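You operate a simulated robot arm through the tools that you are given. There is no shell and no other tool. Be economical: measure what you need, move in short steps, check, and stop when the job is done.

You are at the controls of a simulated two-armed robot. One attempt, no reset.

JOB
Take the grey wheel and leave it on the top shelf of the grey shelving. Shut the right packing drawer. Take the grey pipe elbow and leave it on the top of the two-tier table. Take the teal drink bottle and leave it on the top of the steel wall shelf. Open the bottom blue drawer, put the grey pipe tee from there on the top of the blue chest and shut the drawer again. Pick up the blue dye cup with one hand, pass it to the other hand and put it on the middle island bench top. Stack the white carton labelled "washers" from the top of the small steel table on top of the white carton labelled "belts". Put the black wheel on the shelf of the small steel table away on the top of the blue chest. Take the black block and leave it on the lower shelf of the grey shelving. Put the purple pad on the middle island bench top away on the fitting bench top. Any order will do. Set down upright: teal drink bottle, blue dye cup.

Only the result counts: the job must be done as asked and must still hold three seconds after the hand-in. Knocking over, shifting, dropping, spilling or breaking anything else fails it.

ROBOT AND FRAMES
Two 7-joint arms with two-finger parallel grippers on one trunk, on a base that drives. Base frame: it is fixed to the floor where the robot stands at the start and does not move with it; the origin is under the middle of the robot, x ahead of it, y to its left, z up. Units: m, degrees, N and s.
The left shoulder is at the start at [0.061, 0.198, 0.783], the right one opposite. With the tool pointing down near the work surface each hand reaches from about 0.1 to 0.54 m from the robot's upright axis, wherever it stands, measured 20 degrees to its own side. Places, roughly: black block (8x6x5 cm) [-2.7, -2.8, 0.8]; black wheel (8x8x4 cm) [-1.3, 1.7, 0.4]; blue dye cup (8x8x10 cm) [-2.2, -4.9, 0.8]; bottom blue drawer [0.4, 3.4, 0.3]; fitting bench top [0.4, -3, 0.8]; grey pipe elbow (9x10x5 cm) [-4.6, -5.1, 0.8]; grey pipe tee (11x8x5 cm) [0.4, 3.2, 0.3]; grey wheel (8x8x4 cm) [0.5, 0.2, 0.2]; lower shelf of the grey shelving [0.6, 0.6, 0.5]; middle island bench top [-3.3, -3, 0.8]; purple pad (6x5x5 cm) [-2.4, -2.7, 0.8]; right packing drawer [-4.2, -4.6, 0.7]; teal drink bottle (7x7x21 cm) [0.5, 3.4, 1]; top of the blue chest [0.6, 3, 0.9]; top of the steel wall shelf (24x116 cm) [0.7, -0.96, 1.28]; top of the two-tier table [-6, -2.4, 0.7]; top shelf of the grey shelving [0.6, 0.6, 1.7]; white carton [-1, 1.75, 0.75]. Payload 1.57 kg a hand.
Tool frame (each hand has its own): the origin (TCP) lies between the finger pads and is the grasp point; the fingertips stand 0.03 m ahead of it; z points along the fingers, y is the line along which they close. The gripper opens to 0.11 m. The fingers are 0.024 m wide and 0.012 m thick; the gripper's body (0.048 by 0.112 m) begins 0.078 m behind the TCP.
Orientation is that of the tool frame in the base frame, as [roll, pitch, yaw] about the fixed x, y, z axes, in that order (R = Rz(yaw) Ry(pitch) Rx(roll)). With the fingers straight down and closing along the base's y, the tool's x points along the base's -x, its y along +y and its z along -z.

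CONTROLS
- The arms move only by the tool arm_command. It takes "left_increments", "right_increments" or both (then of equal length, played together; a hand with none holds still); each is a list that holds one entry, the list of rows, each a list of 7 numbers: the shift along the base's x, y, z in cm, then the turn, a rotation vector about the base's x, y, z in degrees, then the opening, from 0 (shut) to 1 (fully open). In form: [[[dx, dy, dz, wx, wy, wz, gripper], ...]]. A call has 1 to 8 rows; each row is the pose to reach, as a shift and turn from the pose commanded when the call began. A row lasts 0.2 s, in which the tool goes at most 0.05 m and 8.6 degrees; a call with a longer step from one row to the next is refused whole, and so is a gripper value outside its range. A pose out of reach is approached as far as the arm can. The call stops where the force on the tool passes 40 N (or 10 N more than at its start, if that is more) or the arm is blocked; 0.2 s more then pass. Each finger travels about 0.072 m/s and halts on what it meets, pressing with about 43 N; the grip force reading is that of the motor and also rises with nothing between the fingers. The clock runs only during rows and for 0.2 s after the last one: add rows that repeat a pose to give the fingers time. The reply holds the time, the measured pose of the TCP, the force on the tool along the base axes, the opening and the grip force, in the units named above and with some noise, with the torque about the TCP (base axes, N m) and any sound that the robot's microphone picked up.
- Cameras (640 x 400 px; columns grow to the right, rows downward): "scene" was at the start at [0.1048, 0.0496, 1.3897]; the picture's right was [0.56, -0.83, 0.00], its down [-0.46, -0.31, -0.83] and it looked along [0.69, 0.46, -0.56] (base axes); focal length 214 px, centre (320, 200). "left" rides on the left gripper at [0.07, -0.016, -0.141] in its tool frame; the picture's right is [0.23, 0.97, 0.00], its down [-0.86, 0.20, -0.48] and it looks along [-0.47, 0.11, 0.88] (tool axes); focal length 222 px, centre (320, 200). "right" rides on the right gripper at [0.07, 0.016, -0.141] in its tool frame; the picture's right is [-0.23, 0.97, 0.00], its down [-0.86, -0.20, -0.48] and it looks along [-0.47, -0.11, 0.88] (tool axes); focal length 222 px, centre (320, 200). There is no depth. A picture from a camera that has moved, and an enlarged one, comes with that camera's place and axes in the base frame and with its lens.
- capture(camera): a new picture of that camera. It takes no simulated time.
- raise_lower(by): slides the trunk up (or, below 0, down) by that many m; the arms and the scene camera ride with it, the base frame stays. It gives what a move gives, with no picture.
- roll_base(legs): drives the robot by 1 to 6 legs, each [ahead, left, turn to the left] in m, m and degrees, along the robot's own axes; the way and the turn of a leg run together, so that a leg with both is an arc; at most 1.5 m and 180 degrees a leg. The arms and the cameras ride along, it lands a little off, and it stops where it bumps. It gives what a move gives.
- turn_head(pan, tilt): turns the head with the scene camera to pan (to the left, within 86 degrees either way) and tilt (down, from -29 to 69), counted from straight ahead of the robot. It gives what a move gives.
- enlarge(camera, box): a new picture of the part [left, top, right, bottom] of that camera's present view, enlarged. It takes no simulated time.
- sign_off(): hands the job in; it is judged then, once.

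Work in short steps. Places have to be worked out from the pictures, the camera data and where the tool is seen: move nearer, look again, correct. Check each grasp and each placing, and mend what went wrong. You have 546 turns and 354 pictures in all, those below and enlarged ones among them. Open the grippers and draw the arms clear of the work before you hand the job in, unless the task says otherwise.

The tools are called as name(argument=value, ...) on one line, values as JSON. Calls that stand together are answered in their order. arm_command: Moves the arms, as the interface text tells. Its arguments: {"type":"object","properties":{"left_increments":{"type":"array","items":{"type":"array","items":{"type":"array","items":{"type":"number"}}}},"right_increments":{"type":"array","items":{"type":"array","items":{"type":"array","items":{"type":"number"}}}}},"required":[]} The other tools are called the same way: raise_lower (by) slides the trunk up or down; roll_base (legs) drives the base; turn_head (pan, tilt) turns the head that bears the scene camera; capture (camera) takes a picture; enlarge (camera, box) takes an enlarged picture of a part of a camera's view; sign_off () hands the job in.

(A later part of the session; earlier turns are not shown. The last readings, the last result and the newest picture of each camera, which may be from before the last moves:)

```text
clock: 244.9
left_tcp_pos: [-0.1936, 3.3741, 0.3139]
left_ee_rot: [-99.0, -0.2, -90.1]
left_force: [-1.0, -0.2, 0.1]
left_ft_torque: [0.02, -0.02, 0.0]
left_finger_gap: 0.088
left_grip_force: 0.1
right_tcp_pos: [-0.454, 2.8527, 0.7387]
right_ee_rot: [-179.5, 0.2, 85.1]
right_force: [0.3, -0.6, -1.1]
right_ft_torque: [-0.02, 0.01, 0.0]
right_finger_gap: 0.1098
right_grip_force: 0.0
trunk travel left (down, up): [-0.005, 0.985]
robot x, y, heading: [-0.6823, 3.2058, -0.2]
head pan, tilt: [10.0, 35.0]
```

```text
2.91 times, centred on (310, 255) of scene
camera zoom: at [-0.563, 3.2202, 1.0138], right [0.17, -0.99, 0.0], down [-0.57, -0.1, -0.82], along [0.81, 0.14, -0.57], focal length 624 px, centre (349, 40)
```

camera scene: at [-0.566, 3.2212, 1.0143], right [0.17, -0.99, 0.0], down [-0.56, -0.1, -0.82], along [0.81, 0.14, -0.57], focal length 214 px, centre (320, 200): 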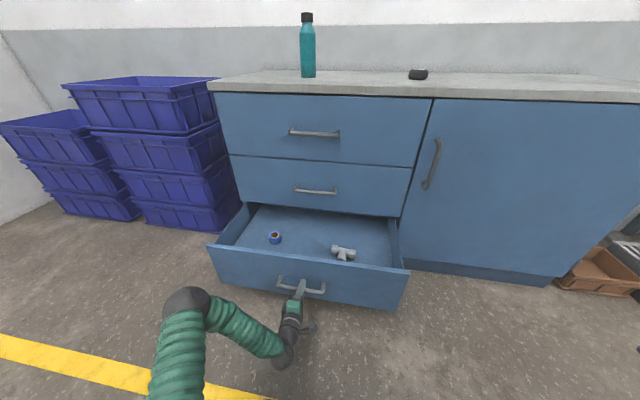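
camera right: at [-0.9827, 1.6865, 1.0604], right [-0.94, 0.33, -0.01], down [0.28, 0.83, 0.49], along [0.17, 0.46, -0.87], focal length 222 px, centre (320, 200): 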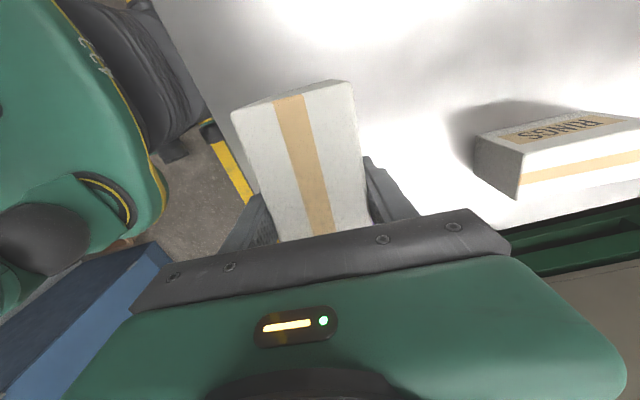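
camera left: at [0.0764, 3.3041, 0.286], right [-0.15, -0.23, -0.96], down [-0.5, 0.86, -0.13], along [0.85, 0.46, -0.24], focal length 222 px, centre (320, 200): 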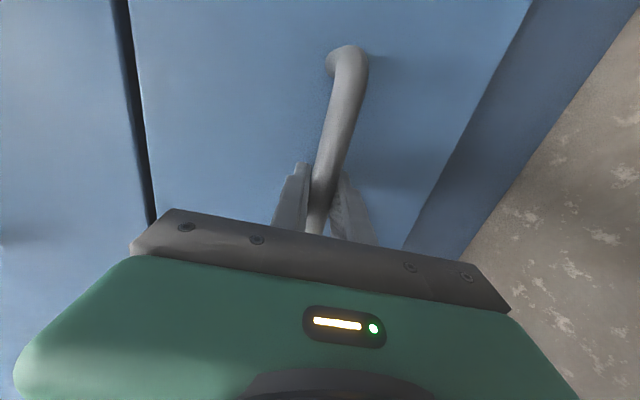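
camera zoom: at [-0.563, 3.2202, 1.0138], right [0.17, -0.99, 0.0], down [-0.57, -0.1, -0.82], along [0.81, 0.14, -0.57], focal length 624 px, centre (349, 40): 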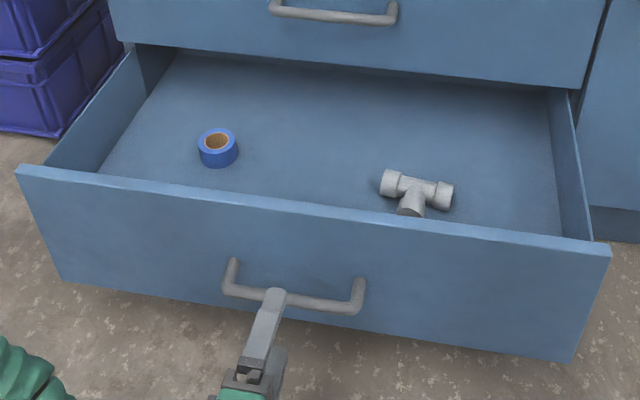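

The tee's cross-bar lies along y near x 0.17 with its stem toward me, at y ≈ 3.23. I raise the trunk and turn the left hand back so it points down, closing along y to grip the stem.

raise_lower(by=0.3)

arm_command(left_increments=[[[0, 0, 1, -8.4, 0, 1.3, 1], [0, 0, 2, -16.8, 0, 2.6, 1], [0, 0, 3, -25.2, 0, 4, 1], [0, 0, 4, -33.6, 0, 5.3, 1], [0, 0, 5, -42, 0, 6.6, 1], [0, 0, 6, -50.4, 0, 7.9, 1], [0, 0, 7, -58.8, 0, 9.3, 1], [0, 0, 8, -67.2, 0, 10.6, 1]]])

arm_command(left_increments=[[[0, 0, 0, -8.4, 0, 1.3, 1], [0, 0, 0, -16.8, 0, 2.6, 1], [0, 0, 0, -21.7, 0, 3.4, 1]]])

arm_command(left_increments=[[[0, 0, 0, 0, 8.3, 0, 1], [0, 0, 0, 0, 16.6, 0, 1], [0, 0, 0, 0, 24.9, 0, 1], [0, 0, 0, 0, 33.2, 0, 1], [0, 0, 0, 0, 41.5, 0, 1], [0, 0, 0, 0, 49.8, 0, 1], [0, 0, 0, 0, 58.1, 0, 1], [0, 0, 0, 0, 66, 0, 1]]])

capture(camera="scene")

```text
clock: 247.9
left_tcp_pos: [-0.1934, 3.3751, 0.6146]
left_ee_rot: [-98.9, -0.2, -90.0]
left_force: [0.2, 0.9, -0.1]
left_ft_torque: [-0.01, -0.03, 0.02]
left_finger_gap: 0.0881
left_grip_force: 0.1
right_tcp_pos: [-0.4538, 2.8523, 1.0381]
right_ee_rot: [-179.4, 0.3, 85.0]
right_force: [-0.1, -0.2, 0.3]
right_ft_torque: [0.0, 0.01, 0.03]
right_finger_gap: 0.1098
right_grip_force: 0.0
trunk travel left (down, up): [-0.305, 0.685]
robot x, y, heading: [-0.6834, 3.2062, -0.4]
head pan, tilt: [10.0, 35.0]
```

```text
clock: 249.7
left_tcp_pos: [-0.1543, 3.3683, 0.6775]
left_ee_rot: [-113.1, -66.6, -68.5]
left_force: [0.0, 0.3, 0.0]
left_ft_torque: [-0.01, 0.03, -0.01]
left_finger_gap: 0.1099
left_grip_force: 0.0
left hand out of reach, approached as far as the arm can: row 1, 2, 3, 4, 5, 6, 7, 8
right_tcp_pos: [-0.4546, 2.8533, 1.0394]
right_ee_rot: [-179.4, 0.3, 85.0]
right_force: [0.3, -0.1, 0.4]
right_ft_torque: [0.02, 0.0, 0.06]
right_finger_gap: 0.1098
right_grip_force: 0.1
trunk travel left (down, up): [-0.305, 0.685]
robot x, y, heading: [-0.6815, 3.2088, -0.2]
head pan, tilt: [10.0, 35.0]
```

```text
clock: 250.5
left_tcp_pos: [-0.155, 3.3686, 0.6776]
left_ee_rot: [178.2, -81.0, 1.8]
left_force: [-0.2, -0.5, 0.3]
left_ft_torque: [-0.02, 0.01, -0.01]
left_finger_gap: 0.11
left_grip_force: 0.0
right_tcp_pos: [-0.4549, 2.8529, 1.0377]
right_ee_rot: [-179.4, 0.3, 85.0]
right_force: [-0.1, 0.4, 0.6]
right_ft_torque: [0.04, -0.03, 0.0]
right_finger_gap: 0.1102
right_grip_force: 0.0
trunk travel left (down, up): [-0.305, 0.685]
robot x, y, heading: [-0.6785, 3.2078, -0.3]
head pan, tilt: [10.0, 35.0]
```

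```text
clock: 252.3
left_tcp_pos: [-0.1574, 3.3669, 0.6774]
left_ee_rot: [-179.9, -14.8, 0.3]
left_force: [-0.4, 0.5, -0.6]
left_ft_torque: [-0.01, 0.01, 0.03]
left_finger_gap: 0.1098
left_grip_force: 0.1
left hand out of reach, approached as far as the arm can: row 1
right_tcp_pos: [-0.4539, 2.8527, 1.039]
right_ee_rot: [-179.4, 0.3, 85.0]
right_force: [1.0, -0.4, 0.3]
right_ft_torque: [0.02, 0.03, -0.03]
right_finger_gap: 0.1098
right_grip_force: 0.0
trunk travel left (down, up): [-0.305, 0.685]
robot x, y, heading: [-0.6836, 3.2072, -0.2]
head pan, tilt: [10.0, 35.0]
```

```text
259 pictures are left
camera scene: at [-0.5619, 3.2201, 1.3137], right [0.17, -0.99, 0.0], down [-0.57, -0.1, -0.82], along [0.81, 0.14, -0.58], focal length 214 px, centre (320, 200)
```

scene: 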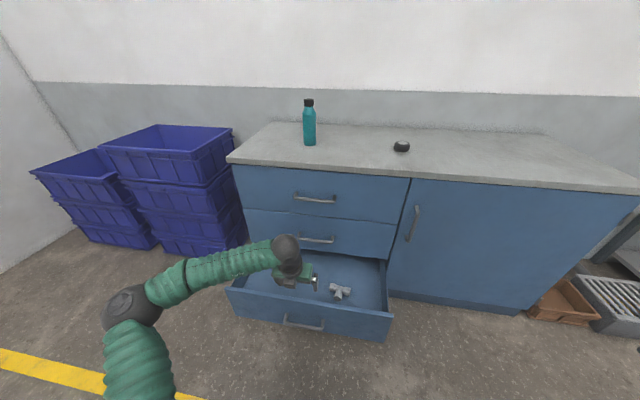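

I drive so the hand is over the drawer and view the tee from the left camera.

roll_base(legs=[[0.2, -0.14, 0]])

capture(camera="left")

enlarge(camera="scene", box=[210, 200, 430, 350])

```text
clock: 254.1
left_tcp_pos: [0.0382, 3.2313, 0.6771]
left_ee_rot: [179.9, -15.1, 0.3]
left_force: [0.1, -0.6, -0.5]
left_ft_torque: [-0.02, 0.0, 0.0]
left_finger_gap: 0.1098
left_grip_force: 0.1
right_tcp_pos: [-0.2578, 2.7161, 1.0393]
right_ee_rot: [-179.4, 0.5, 85.0]
right_force: [1.1, -0.4, 0.1]
right_ft_torque: [-0.03, 0.01, 0.01]
right_finger_gap: 0.11
right_grip_force: 0.1
trunk travel left (down, up): [-0.305, 0.685]
robot x, y, heading: [-0.4853, 3.0674, -0.2]
head pan, tilt: [10.0, 35.0]
```

```text
258 pictures are left
camera left: at [0.0695, 3.2475, 0.8317], right [0.22, -0.97, 0.06], down [-0.95, -0.2, 0.24], along [-0.22, -0.11, -0.97], focal length 222 px, centre (320, 200)
```

left: 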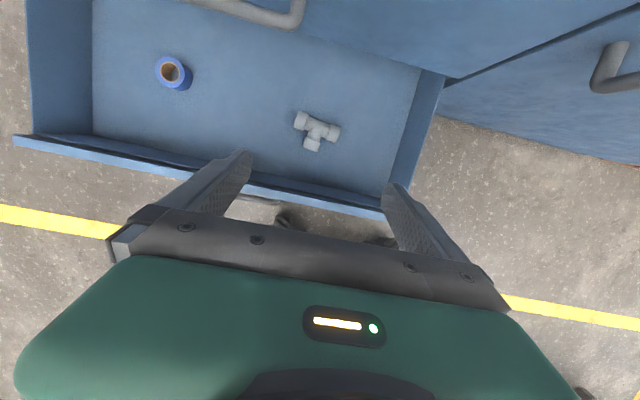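

```text
2.67 times, centred on (320, 275) of scene
camera zoom: at [-0.3658, 3.0846, 1.3136], right [0.17, -0.99, 0.0], down [-0.57, -0.1, -0.82], along [0.81, 0.14, -0.58], focal length 572 px, centre (320, 0)
```

zoom: 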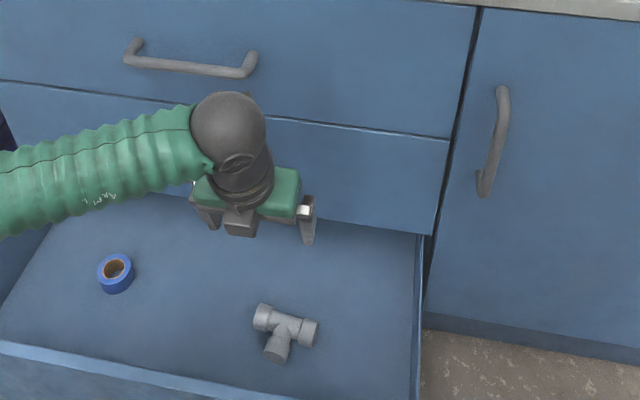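

The tee's junction is at (0.111, 3.23, 0.256), stem toward -x. To keep the forearm above the drawer front, I raise the trunk 0.18 m and lower the hand with a straighter arm.

raise_lower(by=0.18)

arm_command(left_increments=[[[0.5, 0, -4.8, 0, 0, 0, 1], [1, 0, -9.6, 0, 0, 0, 1], [1.5, 0, -14.4, 0, 0, 0, 1], [2, 0, -19.2, 0, 0, 0, 1], [2.5, 0, -24, 0, 0, 0, 1], [3, 0, -28.8, 0, 0, 0, 1], [3.5, 0, -33.6, 0, 0, 0, 1], [3.7, 0, -38.4, 0, 0, 0, 1]]])

capture(camera="scene")

capture(camera="left")

```text
clock: 256.1
left_tcp_pos: [0.0387, 3.229, 0.8578]
left_ee_rot: [180.0, -15.0, 0.3]
left_force: [0.3, 0.8, 0.3]
left_ft_torque: [-0.01, -0.01, 0.0]
left_finger_gap: 0.11
left_grip_force: 0.1
right_tcp_pos: [-0.258, 2.7131, 1.2187]
right_ee_rot: [-179.4, 0.3, 85.1]
right_force: [0.4, 0.3, 0.2]
right_ft_torque: [0.02, 0.02, -0.01]
right_finger_gap: 0.11
right_grip_force: 0.1
trunk travel left (down, up): [-0.485, 0.505]
robot x, y, heading: [-0.4818, 3.0685, -0.2]
head pan, tilt: [10.0, 35.0]
```

```text
clock: 257.9
left_tcp_pos: [0.0759, 3.2299, 0.475]
left_ee_rot: [180.0, -15.0, 0.3]
left_force: [0.1, 0.1, -0.4]
left_ft_torque: [0.03, -0.02, 0.03]
left_finger_gap: 0.1099
left_grip_force: 0.0
right_tcp_pos: [-0.2576, 2.7123, 1.2184]
right_ee_rot: [-179.4, 0.3, 85.1]
right_force: [1.0, 0.3, -1.0]
right_ft_torque: [0.02, -0.01, -0.01]
right_finger_gap: 0.11
right_grip_force: 0.2
trunk travel left (down, up): [-0.485, 0.505]
robot x, y, heading: [-0.4845, 3.0691, 0.0]
head pan, tilt: [10.0, 35.0]
```

```text
256 pictures are left
camera scene: at [-0.3653, 3.0808, 1.4937], right [0.17, -0.99, 0.0], down [-0.57, -0.1, -0.82], along [0.81, 0.14, -0.58], focal length 214 px, centre (320, 200)
```

scene: 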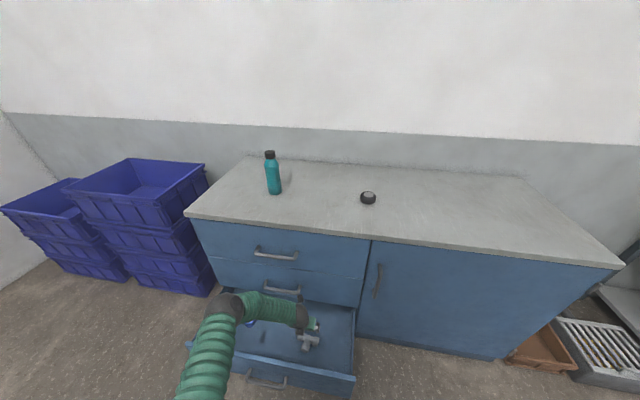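

```text
255 pictures are left
camera left: at [0.1053, 3.247, 0.6297], right [0.22, -0.97, 0.06], down [-0.95, -0.2, 0.24], along [-0.22, -0.11, -0.97], focal length 222 px, centre (320, 200)
```

left: 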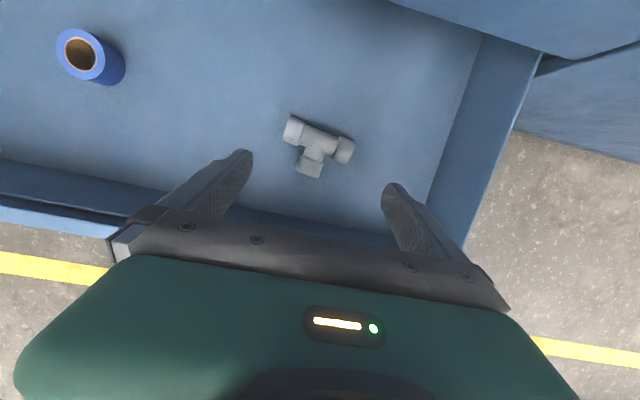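

Consistent. I descend 12 cm and check clearances.

arm_command(left_increments=[[[0, 0.2, -4, 0, 0, 0, 1], [0.2, 0.2, -8, 0, 0, 0, 1], [0.2, 0.2, -12, 0, 0, 0, 1]]])

enlarge(camera="scene", box=[170, 260, 390, 400])

capture(camera="left")

```text
clock: 258.7
left_tcp_pos: [0.0767, 3.233, 0.3532]
left_ee_rot: [-179.9, -15.1, 0.3]
left_force: [0.4, 0.0, -0.1]
left_ft_torque: [0.01, 0.03, -0.03]
left_finger_gap: 0.11
left_grip_force: 0.1
right_tcp_pos: [-0.2583, 2.7113, 1.2187]
right_ee_rot: [-179.4, 0.3, 85.1]
right_force: [-0.6, 0.2, 0.2]
right_ft_torque: [-0.02, 0.06, -0.04]
right_finger_gap: 0.11
right_grip_force: 0.1
trunk travel left (down, up): [-0.485, 0.505]
robot x, y, heading: [-0.4847, 3.0689, -0.3]
head pan, tilt: [10.0, 35.0]
```

```text
2.86 times, centred on (280, 330) of scene
camera zoom: at [-0.3659, 3.0805, 1.4938], right [0.17, -0.99, 0.0], down [-0.57, -0.1, -0.82], along [0.81, 0.14, -0.58], focal length 613 px, centre (434, -171)
```

zoom: 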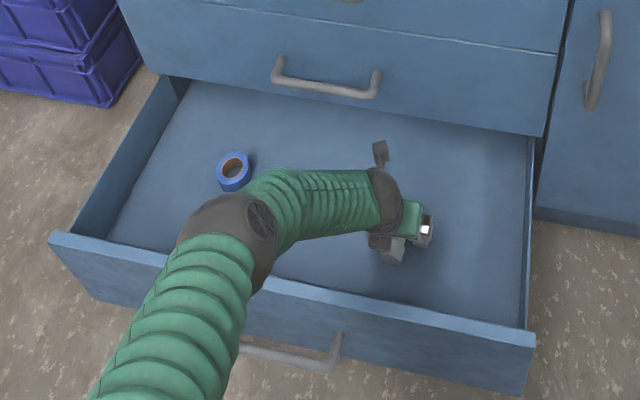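

```text
253 pictures are left
camera left: at [0.1065, 3.2491, 0.5082], right [0.22, -0.97, 0.06], down [-0.95, -0.2, 0.24], along [-0.22, -0.11, -0.97], focal length 222 px, centre (320, 200)
```

left: 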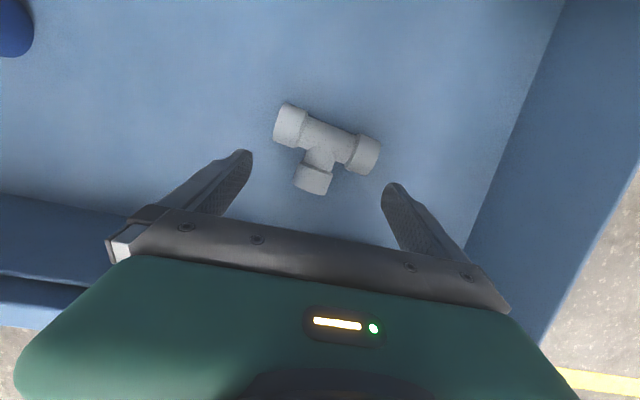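

The stem lies squarely between the fingers. I shift back 1 cm to clear the cross-bar, descend and close.

arm_command(left_increments=[[[-1, 0.1, -3, 0, 0, 0, 1], [-1, 0.1, -6, 0, 0, 0, 1], [-1, 0.1, -8.4, 0, 0, 0, 1]]])

capture(camera="left")

```text
clock: 259.3
left_tcp_pos: [0.2083, 3.2601, 0.4294]
left_ee_rot: [-177.5, -27.9, -0.2]
left_force: [0.3, -0.4, 0.3]
left_ft_torque: [-0.01, -0.02, -0.01]
left_finger_gap: 0.11
left_grip_force: 0.1
left hand out of reach, approached as far as the arm can: row 2, 3
right_tcp_pos: [-0.2599, 2.7114, 1.2178]
right_ee_rot: [-179.5, 0.3, 85.2]
right_force: [0.1, -0.6, 0.2]
right_ft_torque: [0.01, 0.0, -0.01]
right_finger_gap: 0.1101
right_grip_force: 0.0
trunk travel left (down, up): [-0.485, 0.505]
robot x, y, heading: [-0.4852, 3.0681, -0.0]
head pan, tilt: [10.0, 35.0]
stopped in row 3 (left hand): the arm was blocked; the commanded pose is now the measured one
```

```text
252 pictures are left
camera left: at [0.2024, 3.2706, 0.5883], right [0.22, -0.97, 0.07], down [-0.98, -0.22, 0.01], along [0.0, -0.07, -1.0], focal length 222 px, centre (320, 200)
```

left: 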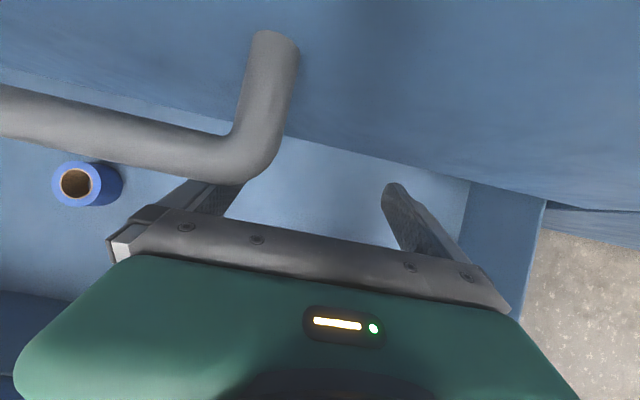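

The arm reached its limit and swung the hand forward, near the middle handle, without touching. I draw it straight back and look.

arm_command(left_increments=[[[-3, 0, 0, 0, 0, 0, 1], [-6, 0, 1, 0, 0, 0, 1], [-9, 0, 2, 0, 0, 0, 1], [-12, -1, 4, 0, 0, 0, 1]]])

capture(camera="left")

capture(camera="scene")

```text
clock: 260.3
left_tcp_pos: [0.0845, 3.2513, 0.4691]
left_ee_rot: [-177.6, -28.0, 0.0]
left_force: [0.2, 0.3, 1.2]
left_ft_torque: [0.0, -0.01, -0.01]
left_finger_gap: 0.1099
left_grip_force: 0.0
right_tcp_pos: [-0.2595, 2.7129, 1.2197]
right_ee_rot: [-179.4, 0.4, 85.2]
right_force: [0.7, 0.1, 0.6]
right_ft_torque: [-0.02, -0.02, 0.0]
right_finger_gap: 0.1099
right_grip_force: 0.0
trunk travel left (down, up): [-0.485, 0.505]
robot x, y, heading: [-0.4835, 3.0666, -0.2]
head pan, tilt: [10.0, 35.0]
```

```text
251 pictures are left
camera left: at [0.0796, 3.2624, 0.6266], right [0.22, -0.97, 0.07], down [-0.98, -0.22, 0.01], along [0.0, -0.07, -1.0], focal length 222 px, centre (320, 200)
```

left: 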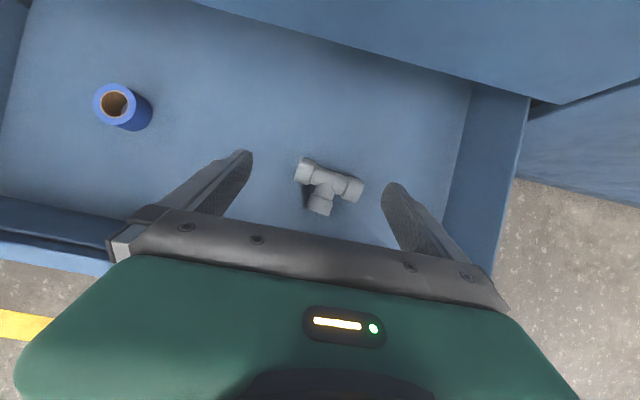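

```text
250 pictures are left
camera scene: at [-0.3674, 3.0812, 1.4939], right [0.17, -0.99, 0.0], down [-0.57, -0.1, -0.82], along [0.81, 0.14, -0.57], focal length 214 px, centre (320, 200)
```

scene: 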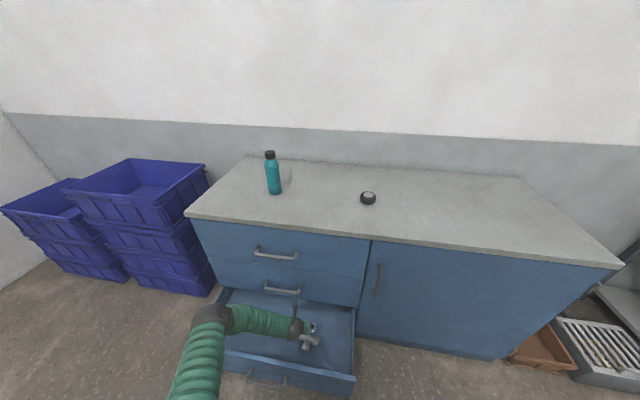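

The tee hasn't moved. I lower the trunk 0.12 m for more reach and square the hand to 15° tilt.

raise_lower(by=-0.12)

arm_command(left_increments=[[[-0.8, -0.8, 1, -1, 6.5, 0, 1], [-1.7, -1.6, 1, -2, 13, 0, 1]]])

capture(camera="left")

```text
clock: 261.8
left_tcp_pos: [0.0855, 3.2516, 0.3478]
left_ee_rot: [-177.5, -27.9, -0.1]
left_force: [-0.1, -0.4, -0.2]
left_ft_torque: [0.01, 0.0, -0.01]
left_finger_gap: 0.1098
left_grip_force: 0.1
right_tcp_pos: [-0.2604, 2.7137, 1.0995]
right_ee_rot: [-179.5, 0.3, 85.2]
right_force: [0.5, 0.1, 0.0]
right_ft_torque: [0.01, 0.01, 0.03]
right_finger_gap: 0.1099
right_grip_force: 0.0
trunk travel left (down, up): [-0.365, 0.625]
robot x, y, heading: [-0.4835, 3.0676, -0.2]
head pan, tilt: [10.0, 35.0]
```

```text
clock: 262.4
left_tcp_pos: [0.0689, 3.2365, 0.3563]
left_ee_rot: [-179.6, -14.9, 0.6]
left_force: [0.2, 0.0, 0.4]
left_ft_torque: [-0.04, -0.02, -0.03]
left_finger_gap: 0.1099
left_grip_force: 0.0
right_tcp_pos: [-0.2591, 2.7114, 1.0985]
right_ee_rot: [-179.5, 0.3, 85.2]
right_force: [0.4, 0.4, 0.8]
right_ft_torque: [-0.02, 0.01, -0.01]
right_finger_gap: 0.1101
right_grip_force: 0.0
trunk travel left (down, up): [-0.365, 0.625]
robot x, y, heading: [-0.485, 3.0681, -0.3]
head pan, tilt: [10.0, 35.0]
```

```text
249 pictures are left
camera left: at [0.0992, 3.2515, 0.5127], right [0.23, -0.97, 0.05], down [-0.95, -0.21, 0.24], along [-0.22, -0.1, -0.97], focal length 222 px, centre (320, 200)
```

left: 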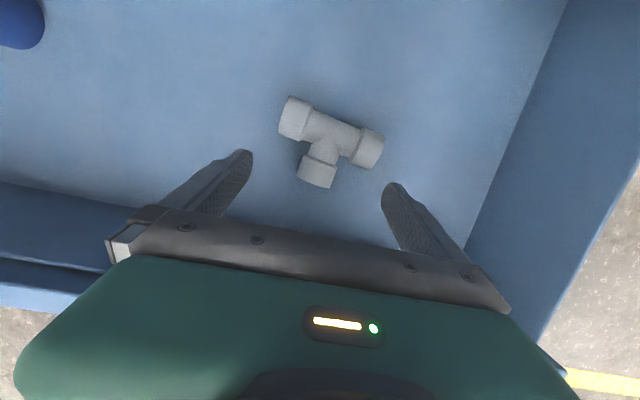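

I descend in short calls, watching for any reach warning.

arm_command(left_increments=[[[0, -0.1, -2, 0, 0, 0, 1], [0, -0.1, -4, 0, 0, 0, 1]]])

arm_command(left_increments=[[[0, 0, -2, 0, 0, 0, 1], [0, 0, -4, 0, 0, 0, 1]]])

capture(camera="left")

```text
clock: 263.0
left_tcp_pos: [0.0687, 3.2338, 0.3173]
left_ee_rot: [-179.6, -14.8, 0.6]
left_force: [-0.3, -0.2, 0.5]
left_ft_torque: [-0.03, 0.0, -0.01]
left_finger_gap: 0.11
left_grip_force: 0.1
right_tcp_pos: [-0.26, 2.7127, 1.0987]
right_ee_rot: [-179.5, 0.4, 85.1]
right_force: [0.7, -0.1, -0.5]
right_ft_torque: [-0.02, -0.02, 0.0]
right_finger_gap: 0.11
right_grip_force: 0.1
trunk travel left (down, up): [-0.365, 0.625]
robot x, y, heading: [-0.4873, 3.0687, -0.3]
head pan, tilt: [10.0, 35.0]
```

```text
clock: 263.6
left_tcp_pos: [0.0677, 3.2341, 0.276]
left_ee_rot: [-179.7, -14.9, 0.6]
left_force: [0.6, -0.4, 0.3]
left_ft_torque: [0.0, -0.01, 0.04]
left_finger_gap: 0.1101
left_grip_force: 0.0
right_tcp_pos: [-0.2602, 2.7135, 1.0987]
right_ee_rot: [-179.5, 0.2, 85.2]
right_force: [0.1, -0.4, -0.1]
right_ft_torque: [0.0, 0.01, -0.04]
right_finger_gap: 0.11
right_grip_force: 0.0
trunk travel left (down, up): [-0.365, 0.625]
robot x, y, heading: [-0.4872, 3.0675, -0.5]
head pan, tilt: [10.0, 35.0]
```

```text
248 pictures are left
camera left: at [0.0991, 3.2495, 0.4319], right [0.23, -0.97, 0.05], down [-0.95, -0.21, 0.24], along [-0.22, -0.11, -0.97], focal length 222 px, centre (320, 200)
```

left: 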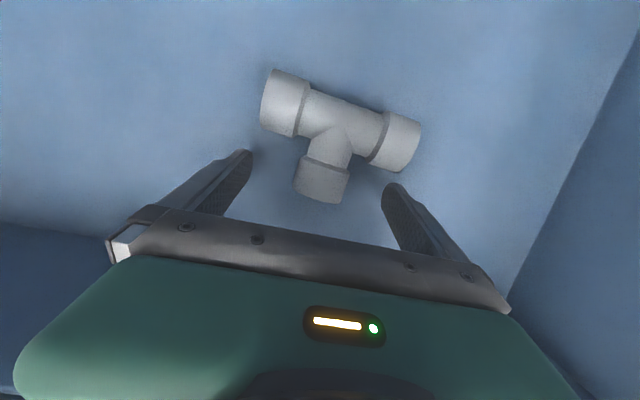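

Nicely aligned. I go down a little more and close on the stem.

arm_command(left_increments=[[[0.3, 0, -0.6, 0, 0, 0, 1], [0.3, 0, -1.2, 0, 0, 0, 1]]])

arm_command(left_increments=[[[0, 0, 0.2, 0, 0, 0, 0.5], [0, 0, 0.2, 0, 0, 0, 0], [0, 0, 0.2, 0, 0, 0, 0], [0, 0, 0.2, 0, 0, 0, 0], [0, 0, 0.2, 0, 0, 0, 0]]])

arm_command(left_increments=[[[0, 0, 2, 0, 0, 0, 0], [0, 0, 4, 0, 0, 0, 0]]])

capture(camera="left")

```text
clock: 264.2
left_tcp_pos: [0.072, 3.2344, 0.2655]
left_ee_rot: [-179.6, -15.0, 0.7]
left_force: [0.5, 1.0, 4.5]
left_ft_torque: [-0.32, 0.03, 0.05]
left_finger_gap: 0.1095
left_grip_force: 0.1
right_tcp_pos: [-0.2608, 2.7125, 1.0991]
right_ee_rot: [-179.5, 0.3, 85.1]
right_force: [0.0, 1.4, 0.0]
right_ft_torque: [0.02, 0.01, 0.01]
right_finger_gap: 0.1101
right_grip_force: 0.0
trunk travel left (down, up): [-0.365, 0.625]
robot x, y, heading: [-0.4866, 3.0705, -0.1]
head pan, tilt: [10.0, 35.0]
```

```text
clock: 265.4
left_tcp_pos: [0.0726, 3.2343, 0.266]
left_ee_rot: [-179.7, -14.9, 0.7]
left_force: [0.2, 0.2, 0.0]
left_ft_torque: [-0.06, -0.05, 0.0]
left_finger_gap: 0.0394
left_grip_force: 43.0
right_tcp_pos: [-0.2593, 2.7131, 1.0989]
right_ee_rot: [-179.5, 0.3, 85.1]
right_force: [-0.1, 0.0, -0.2]
right_ft_torque: [-0.01, 0.02, 0.02]
right_finger_gap: 0.1098
right_grip_force: 0.1
trunk travel left (down, up): [-0.365, 0.625]
robot x, y, heading: [-0.4878, 3.0679, -0.3]
head pan, tilt: [10.0, 35.0]
```

```text
clock: 266.0
left_tcp_pos: [0.0719, 3.2328, 0.3073]
left_ee_rot: [-179.7, -14.9, 0.7]
left_force: [-1.3, -0.4, -1.3]
left_ft_torque: [0.03, 0.02, -0.02]
left_finger_gap: 0.0396
left_grip_force: 42.5
right_tcp_pos: [-0.2597, 2.7117, 1.0989]
right_ee_rot: [-179.5, 0.2, 85.0]
right_force: [-0.1, 0.5, 0.1]
right_ft_torque: [-0.02, -0.02, 0.0]
right_finger_gap: 0.1102
right_grip_force: 0.1
trunk travel left (down, up): [-0.365, 0.625]
robot x, y, heading: [-0.4874, 3.0678, -0.3]
head pan, tilt: [10.0, 35.0]
```

```text
247 pictures are left
camera left: at [0.1019, 3.2484, 0.463], right [0.23, -0.97, 0.05], down [-0.95, -0.21, 0.24], along [-0.22, -0.1, -0.97], focal length 222 px, centre (320, 200)
```

left: 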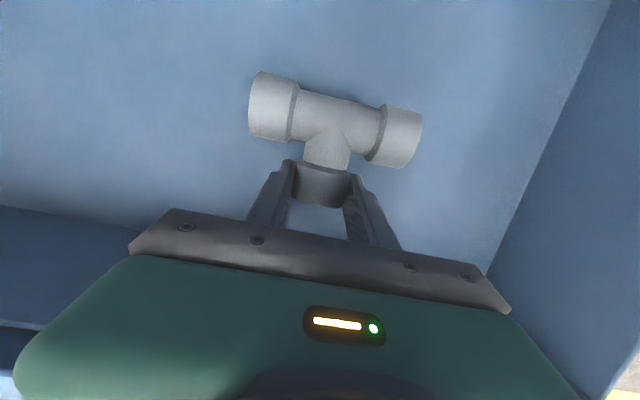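

The tee is held. I lift it by raising the trunk and arm, shift right clear of the open drawer, then go forward over the chest top.

raise_lower(by=0.4)

arm_command(left_increments=[[[0, 0, 4.8, 0, 0, 0, 0], [0, 0, 9.6, 0, 0, 0, 0], [0, 0, 14.4, 0, 0, 0, 0], [0, 0, 19.2, 0, 0, 0, 0], [0, 0, 24, 0, 0, 0, 0], [0, 0, 28.8, 0, 0, 0, 0], [0, 0, 33, 0, 0, 0, 0]]])

capture(camera="left")

```text
clock: 269.8
left_tcp_pos: [0.0726, 3.2333, 0.7073]
left_ee_rot: [-179.6, -14.9, 0.8]
left_force: [0.6, 0.0, -0.3]
left_ft_torque: [0.03, 0.05, 0.03]
left_finger_gap: 0.0394
left_grip_force: 43.0
right_tcp_pos: [-0.2587, 2.7126, 1.4983]
right_ee_rot: [-179.5, 0.3, 85.1]
right_force: [-0.1, -0.6, -0.2]
right_ft_torque: [0.0, -0.01, 0.01]
right_finger_gap: 0.1099
right_grip_force: 0.0
trunk travel left (down, up): [-0.765, 0.225]
robot x, y, heading: [-0.49, 3.0676, -0.4]
head pan, tilt: [10.0, 35.0]
```

```text
clock: 271.4
left_tcp_pos: [0.0692, 3.2349, 1.04]
left_ee_rot: [-179.6, -15.0, 0.6]
left_force: [0.0, 0.1, -1.8]
left_ft_torque: [0.01, 0.0, -0.03]
left_finger_gap: 0.0392
left_grip_force: 42.8
right_tcp_pos: [-0.2607, 2.7133, 1.4987]
right_ee_rot: [-179.5, 0.2, 85.1]
right_force: [0.4, 0.5, -0.6]
right_ft_torque: [0.01, -0.01, -0.01]
right_finger_gap: 0.11
right_grip_force: 0.1
trunk travel left (down, up): [-0.765, 0.225]
robot x, y, heading: [-0.484, 3.0637, -0.2]
head pan, tilt: [10.0, 35.0]
```

```text
246 pictures are left
camera left: at [0.0993, 3.25, 1.1942], right [0.23, -0.97, 0.05], down [-0.95, -0.21, 0.24], along [-0.22, -0.1, -0.97], focal length 222 px, centre (320, 200)
```

left: 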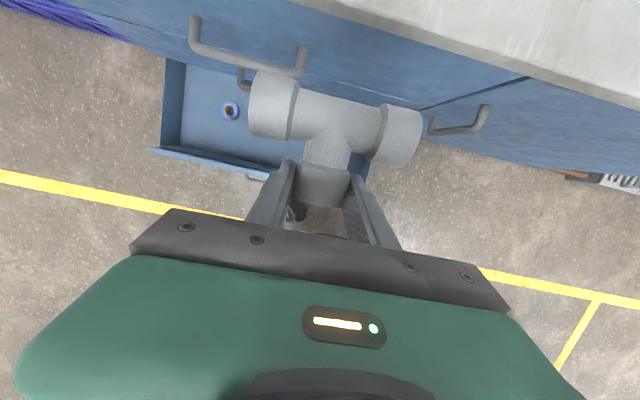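

I drive right 0.6 m and then ahead 0.36 m.

roll_base(legs=[[0, -0.6, 0], [0.36, 0, 0]])

arm_command(left_increments=[[[0, 0, -2, 0, 0, 0, 0], [0, 0, -4, 0, 0, 0, 0], [0, 0, -6, 0, 0, 0, 0], [0, 0, -7.5, 0, 0, 0, 0]]])

capture(camera="left")

capture(camera="scene")

```text
clock: 276.7
left_tcp_pos: [0.4189, 2.6357, 1.0383]
left_ee_rot: [-179.6, -15.1, 0.8]
left_force: [-1.5, 0.0, -1.4]
left_ft_torque: [0.02, 0.0, -0.04]
left_finger_gap: 0.0392
left_grip_force: 43.2
right_tcp_pos: [0.0895, 2.1149, 1.5]
right_ee_rot: [-179.6, 0.4, 85.2]
right_force: [0.4, 0.3, -0.5]
right_ft_torque: [-0.03, -0.03, -0.02]
right_finger_gap: 0.1101
right_grip_force: 0.0
trunk travel left (down, up): [-0.765, 0.225]
robot x, y, heading: [-0.135, 2.4693, -0.2]
head pan, tilt: [10.0, 35.0]
```

```text
clock: 277.7
left_tcp_pos: [0.4217, 2.6371, 0.9626]
left_ee_rot: [-179.6, -15.0, 0.8]
left_force: [-0.2, -0.9, -1.3]
left_ft_torque: [-0.02, 0.03, 0.01]
left_finger_gap: 0.0394
left_grip_force: 43.3
right_tcp_pos: [0.0928, 2.1132, 1.4977]
right_ee_rot: [-179.5, 0.3, 85.2]
right_force: [1.4, -0.9, -0.3]
right_ft_torque: [0.01, -0.02, -0.02]
right_finger_gap: 0.1102
right_grip_force: 0.0
trunk travel left (down, up): [-0.765, 0.225]
robot x, y, heading: [-0.134, 2.4677, -0.4]
head pan, tilt: [10.0, 35.0]
```

```text
245 pictures are left
camera left: at [0.4515, 2.6527, 1.1172], right [0.23, -0.97, 0.05], down [-0.95, -0.22, 0.24], along [-0.22, -0.1, -0.97], focal length 222 px, centre (320, 200)
```

left: 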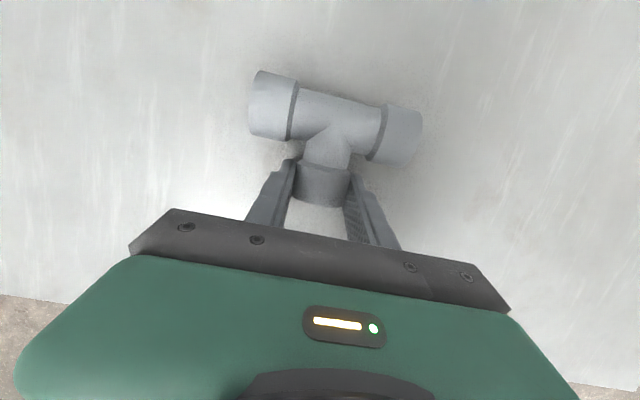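

```text
244 pictures are left
camera scene: at [-0.0131, 2.4814, 1.7737], right [0.17, -0.99, 0.0], down [-0.57, -0.1, -0.82], along [0.81, 0.14, -0.58], focal length 214 px, centre (320, 200)
```

scene: 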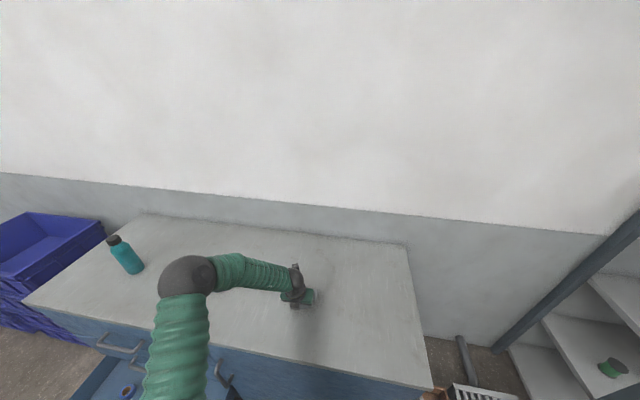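

I lower the tee in small steps until it touches.

arm_command(left_increments=[[[0, 0, -0.4, 0, 0, 0, 0], [0, 0, -0.8, 0, 0, 0, 0], [0, 0, -1.2, 0, 0, 0, 0], [0, 0, -1.6, 0, 0, 0, 0]]])

```text
clock: 278.7
left_tcp_pos: [0.4219, 2.6373, 0.9518]
left_ee_rot: [-179.5, -15.6, 0.8]
left_force: [6.8, 4.1, 34.8]
left_ft_torque: [-0.3, 0.02, -0.01]
left_finger_gap: 0.0395
left_grip_force: 43.1
right_tcp_pos: [0.0873, 2.1124, 1.5007]
right_ee_rot: [-179.6, 0.1, 85.3]
right_force: [-0.1, -0.8, -0.3]
right_ft_torque: [0.0, -0.01, 0.0]
right_finger_gap: 0.1101
right_grip_force: 0.0
trunk travel left (down, up): [-0.765, 0.225]
robot x, y, heading: [-0.135, 2.4724, -0.1]
head pan, tilt: [10.0, 35.0]
```

Contact. I relieve, open, and lift straight up.

arm_command(left_increments=[[[0, 0, 0.5, 0, 0, 0, 0], [0, 0, 0.5, 0, 0, 0, 0.6], [0, 0, 0.5, 0, 0, 0, 1], [0, 0, 0.5, 0, 0, 0, 1], [0, 0, 4, 0, 0, 0, 1], [0, 0, 8, 0, 0, 0, 1], [0, 0, 12, 0, 0, 0, 1]]])

capture(camera="left")

```text
clock: 280.3
left_tcp_pos: [0.4204, 2.6402, 1.0697]
left_ee_rot: [-179.8, -14.9, 0.8]
left_force: [-0.5, 0.2, 0.6]
left_ft_torque: [0.0, 0.03, 0.0]
left_finger_gap: 0.11
left_grip_force: 0.1
right_tcp_pos: [0.0902, 2.1187, 1.5002]
right_ee_rot: [-179.6, 0.5, 85.2]
right_force: [0.4, 0.3, 0.2]
right_ft_torque: [-0.05, -0.01, 0.01]
right_finger_gap: 0.1103
right_grip_force: 0.1
trunk travel left (down, up): [-0.765, 0.225]
robot x, y, heading: [-0.136, 2.466, 0.1]
head pan, tilt: [10.0, 35.0]
```

```text
243 pictures are left
camera left: at [0.4497, 2.6571, 1.2235], right [0.23, -0.97, 0.06], down [-0.95, -0.21, 0.24], along [-0.22, -0.11, -0.97], focal length 222 px, centre (320, 200)
```

left: 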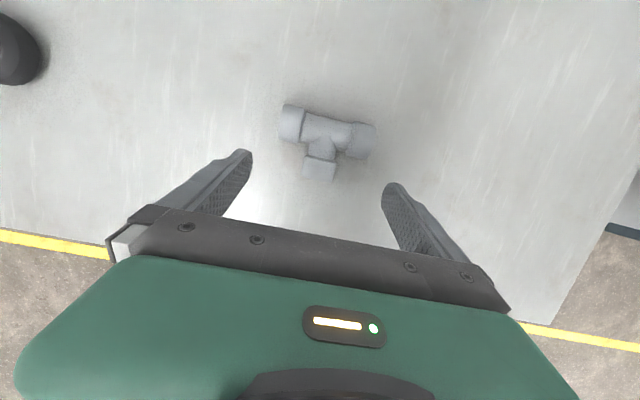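

The tee stands on the chest. Now to shut the drawer: I back away, shift left and tilt the hand forward with fingers closed.

roll_base(legs=[[-0.7, 0, 0], [0, 0.73, 0]])

arm_command(left_increments=[[[0, 0, -3, 0, -8, 0, 0], [0, 0, -6, 0, -16, 0, 0], [0, 0, -9, 0, -24, 0, 0], [0, 0, -12, 0, -32, 0, 0], [0, 0, -12, 0, -40, 0, 0], [0, 0, -12, 0, -48, 0, 0], [0, 0, -12, 0, -55, 0, 0]]])

raise_lower(by=-0.4)

raise_lower(by=-0.23)

capture(camera="scene")

```text
clock: 287.8
left_tcp_pos: [-0.2851, 3.3484, 1.0681]
left_ee_rot: [-179.3, -14.9, -0.5]
left_force: [-0.5, -0.5, -1.1]
left_ft_torque: [0.03, 0.0, 0.02]
left_finger_gap: 0.1101
left_grip_force: 0.1
right_tcp_pos: [-0.6258, 2.8291, 1.498]
right_ee_rot: [-179.5, -0.1, 84.0]
right_force: [-0.5, -0.1, -0.9]
right_ft_torque: [0.04, 0.0, -0.01]
right_finger_gap: 0.1101
right_grip_force: 0.1
trunk travel left (down, up): [-0.765, 0.225]
robot x, y, heading: [-0.8428, 3.1969, -1.0]
head pan, tilt: [10.0, 35.0]
```

```text
clock: 289.4
left_tcp_pos: [-0.286, 3.3535, 0.9485]
left_ee_rot: [-178.6, -70.0, -1.2]
left_force: [0.5, -1.0, 0.2]
left_ft_torque: [0.03, 0.0, -0.03]
left_finger_gap: 0.0
left_grip_force: 21.0
right_tcp_pos: [-0.6261, 2.8351, 1.4984]
right_ee_rot: [-179.6, 0.2, 84.1]
right_force: [-0.2, -0.1, 0.1]
right_ft_torque: [0.0, 0.0, 0.0]
right_finger_gap: 0.11
right_grip_force: 0.1
trunk travel left (down, up): [-0.765, 0.225]
robot x, y, heading: [-0.846, 3.1945, -1.5]
head pan, tilt: [10.0, 35.0]
```

```text
clock: 293.2
left_tcp_pos: [-0.2868, 3.3537, 0.5496]
left_ee_rot: [-178.7, -70.0, -1.1]
left_force: [-0.3, -0.4, 0.3]
left_ft_torque: [-0.02, 0.01, 0.0]
left_finger_gap: 0.0002
left_grip_force: 21.6
right_tcp_pos: [-0.6269, 2.8374, 1.0989]
right_ee_rot: [-179.5, 0.2, 83.9]
right_force: [-0.5, 1.2, 0.5]
right_ft_torque: [0.0, 0.01, 0.02]
right_finger_gap: 0.1099
right_grip_force: 0.2
trunk travel left (down, up): [-0.365, 0.625]
robot x, y, heading: [-0.8436, 3.1945, -1.2]
head pan, tilt: [10.0, 35.0]
```

```text
clock: 295.6
left_tcp_pos: [-0.2873, 3.3548, 0.3187]
left_ee_rot: [-178.6, -70.0, -1.1]
left_force: [0.0, -0.2, -0.2]
left_ft_torque: [0.0, -0.01, -0.01]
left_finger_gap: 0.0
left_grip_force: 21.4
right_tcp_pos: [-0.6255, 2.8368, 0.8696]
right_ee_rot: [-179.6, 0.3, 83.9]
right_force: [-0.4, 0.3, 0.3]
right_ft_torque: [0.01, -0.04, 0.01]
right_finger_gap: 0.11
right_grip_force: 0.1
trunk travel left (down, up): [-0.135, 0.855]
robot x, y, heading: [-0.843, 3.1925, -1.3]
head pan, tilt: [10.0, 35.0]
```

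```text
242 pictures are left
camera scene: at [-0.7249, 3.2069, 1.1438], right [0.15, -0.99, 0.0], down [-0.57, -0.09, -0.82], along [0.81, 0.12, -0.57], focal length 214 px, centre (320, 200)
```

scene: 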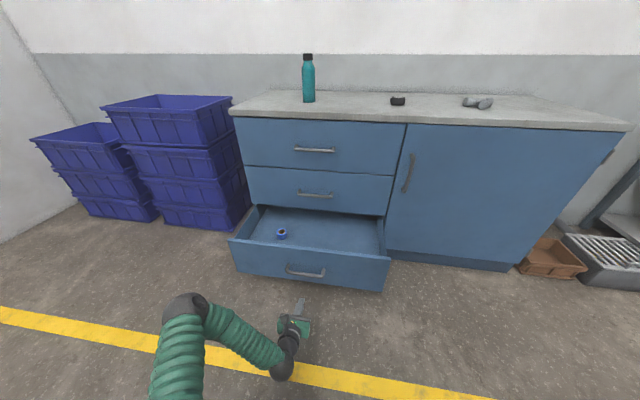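

The closed fingertips face the drawer front just above the handle. I push by driving ahead.

roll_base(legs=[[0.2, 0, 1.3], [0.28, 0, 0]])

capture(camera="scene")

```text
clock: 298.8
left_tcp_pos: [0.1891, 3.3703, 0.319]
left_ee_rot: [-178.6, -69.9, 0.6]
left_force: [-0.2, -0.6, 0.1]
left_ft_torque: [-0.02, 0.02, 0.0]
left_finger_gap: 0.0
left_grip_force: 21.3
right_tcp_pos: [-0.1333, 2.8432, 0.8688]
right_ee_rot: [-179.6, 0.2, 85.7]
right_force: [0.0, -0.1, 0.4]
right_ft_torque: [0.04, -0.01, -0.01]
right_finger_gap: 0.1099
right_grip_force: 0.0
trunk travel left (down, up): [-0.135, 0.855]
robot x, y, heading: [-0.3624, 3.1965, 0.2]
head pan, tilt: [10.0, 35.0]
```

```text
241 pictures are left
camera scene: at [-0.2441, 3.2099, 1.1437], right [0.18, -0.98, 0.0], down [-0.57, -0.1, -0.82], along [0.8, 0.15, -0.58], focal length 214 px, centre (320, 200)
```

scene: 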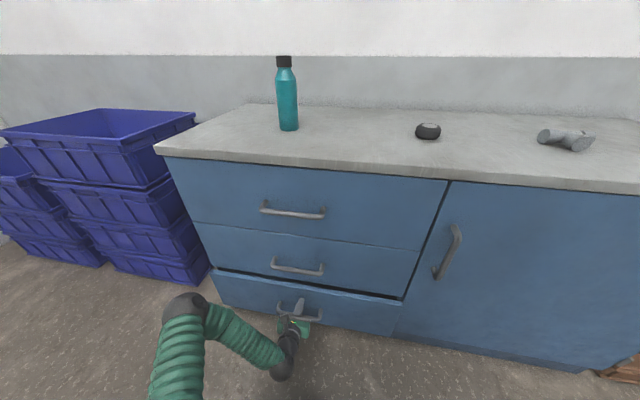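

Nearly shut. I push the last few centimetres with the arm.

arm_command(left_increments=[[[1.5, 0, 0, 0, 0, 0, 0], [3, 0, 0, 0, 0, 0, 0], [4.5, 0, 0, 0, 0, 0, 0], [5.5, 0, 0, 0, 0, 0, 0]]])

enlarge(camera="scene", box=[170, 180, 450, 370])

```text
clock: 299.5
left_tcp_pos: [0.2209, 3.3699, 0.3161]
left_ee_rot: [-178.8, -69.6, 0.7]
left_force: [-10.9, 0.8, 4.2]
left_ft_torque: [-0.02, -0.14, -0.03]
left_finger_gap: 0.0
left_grip_force: 21.2
right_tcp_pos: [-0.1354, 2.8425, 0.8697]
right_ee_rot: [-179.6, 0.2, 85.7]
right_force: [1.1, 0.0, -0.6]
right_ft_torque: [-0.01, 0.05, -0.02]
right_finger_gap: 0.1097
right_grip_force: 0.1
trunk travel left (down, up): [-0.135, 0.855]
robot x, y, heading: [-0.3629, 3.1936, 0.5]
head pan, tilt: [10.0, 35.0]
stopped in row 3 (left hand): the force on the tool passed its limit at 64 N (the readings are from after the stop); the commanded pose is now the measured one
```

```text
2.11 times, centred on (310, 275) of scene
camera zoom: at [-0.2443, 3.2101, 1.1438], right [0.18, -0.98, 0.0], down [-0.57, -0.1, -0.82], along [0.8, 0.15, -0.58], focal length 452 px, centre (341, 42)
```

zoom: 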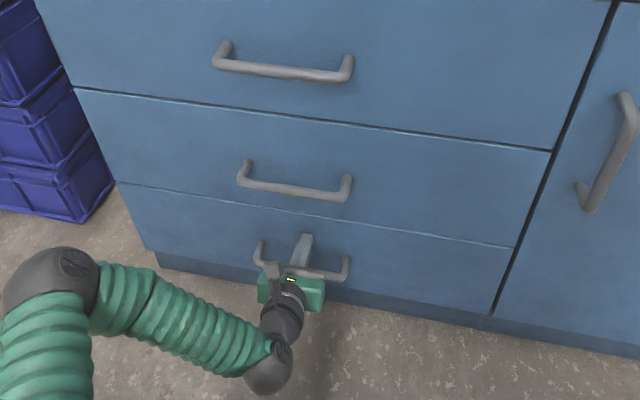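

The drawer is shut. Next the bottle: I back off, raise the trunk to bottle height and open the left hand.

roll_base(legs=[[-0.3, 0, 0]])

raise_lower(by=0.4)

raise_lower(by=0.29)

arm_command(left_increments=[[[0, 0, 0, 0, 0, 0, 1], [0, 0, 0, 0, 0, 0, 1], [0, 0, 0, 0, 0, 0, 1], [0, 0, 0, 0, 0, 0, 1]]])

capture(camera="left")

capture(camera="scene")

```text
clock: 301.5
left_tcp_pos: [-0.0795, 3.368, 0.318]
left_ee_rot: [-178.9, -69.8, 0.8]
left_force: [-0.3, 0.6, 0.9]
left_ft_torque: [0.0, -0.01, 0.0]
left_finger_gap: 0.0001
left_grip_force: 21.3
right_tcp_pos: [-0.4364, 2.841, 0.8694]
right_ee_rot: [-179.6, 0.2, 85.7]
right_force: [-0.3, -0.4, -1.6]
right_ft_torque: [-0.01, 0.01, -0.01]
right_finger_gap: 0.11
right_grip_force: 0.1
trunk travel left (down, up): [-0.135, 0.855]
robot x, y, heading: [-0.6619, 3.1977, 0.5]
head pan, tilt: [10.0, 35.0]
```

```text
clock: 305.4
left_tcp_pos: [-0.0773, 3.3675, 0.7169]
left_ee_rot: [-178.8, -69.7, 0.8]
left_force: [0.5, 0.2, 0.0]
left_ft_torque: [-0.01, -0.01, -0.02]
left_finger_gap: 0.0
left_grip_force: 21.5
right_tcp_pos: [-0.4366, 2.8407, 1.2703]
right_ee_rot: [-179.6, 0.3, 85.7]
right_force: [0.2, 0.5, -0.2]
right_ft_torque: [0.01, -0.01, 0.01]
right_finger_gap: 0.1103
right_grip_force: 0.1
trunk travel left (down, up): [-0.535, 0.455]
robot x, y, heading: [-0.6635, 3.1927, 0.6]
head pan, tilt: [10.0, 35.0]
```

```text
clock: 308.3
left_tcp_pos: [-0.0789, 3.3671, 1.0077]
left_ee_rot: [-178.9, -69.7, 0.8]
left_force: [0.9, 0.4, -0.7]
left_ft_torque: [0.03, -0.01, 0.02]
left_finger_gap: 0.0
left_grip_force: 21.4
right_tcp_pos: [-0.4367, 2.8417, 1.5582]
right_ee_rot: [-179.6, 0.3, 85.7]
right_force: [0.1, -0.5, -0.8]
right_ft_torque: [0.01, 0.0, 0.02]
right_finger_gap: 0.1098
right_grip_force: 0.1
trunk travel left (down, up): [-0.825, 0.165]
robot x, y, heading: [-0.6652, 3.1899, 0.6]
head pan, tilt: [10.0, 35.0]
```

```text
clock: 309.3
left_tcp_pos: [-0.0784, 3.368, 1.0078]
left_ee_rot: [-178.8, -69.7, 0.9]
left_force: [-0.1, 0.2, 0.4]
left_ft_torque: [0.01, 0.0, 0.03]
left_finger_gap: 0.1099
left_grip_force: 0.0
right_tcp_pos: [-0.4363, 2.842, 1.5588]
right_ee_rot: [-179.6, 0.4, 85.7]
right_force: [-0.2, 0.1, 0.9]
right_ft_torque: [0.0, 0.0, -0.02]
right_finger_gap: 0.1099
right_grip_force: 0.1
trunk travel left (down, up): [-0.825, 0.165]
robot x, y, heading: [-0.6657, 3.1948, 0.4]
head pan, tilt: [10.0, 35.0]
```

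```text
239 pictures are left
camera left: at [-0.1877, 3.3793, 1.1228], right [0.11, -0.97, 0.21], down [-0.74, -0.22, -0.64], along [0.66, -0.08, -0.74], focal length 222 px, centre (320, 200)
```

left: 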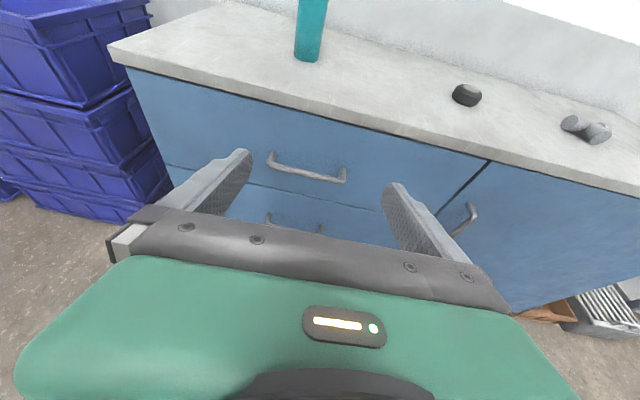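

```text
238 pictures are left
camera scene: at [-0.5448, 3.2078, 1.8338], right [0.18, -0.98, 0.0], down [-0.57, -0.1, -0.82], along [0.8, 0.15, -0.57], focal length 214 px, centre (320, 200)
```

scene: 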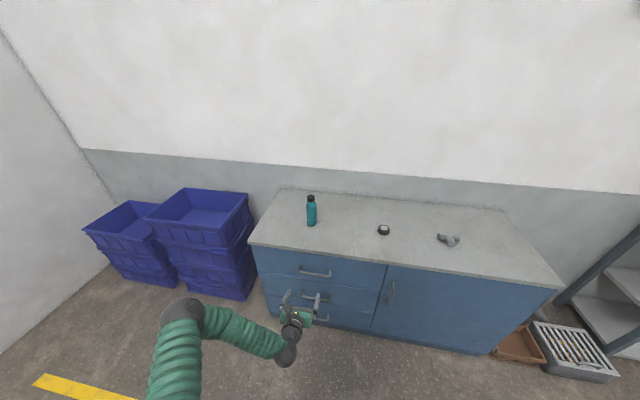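

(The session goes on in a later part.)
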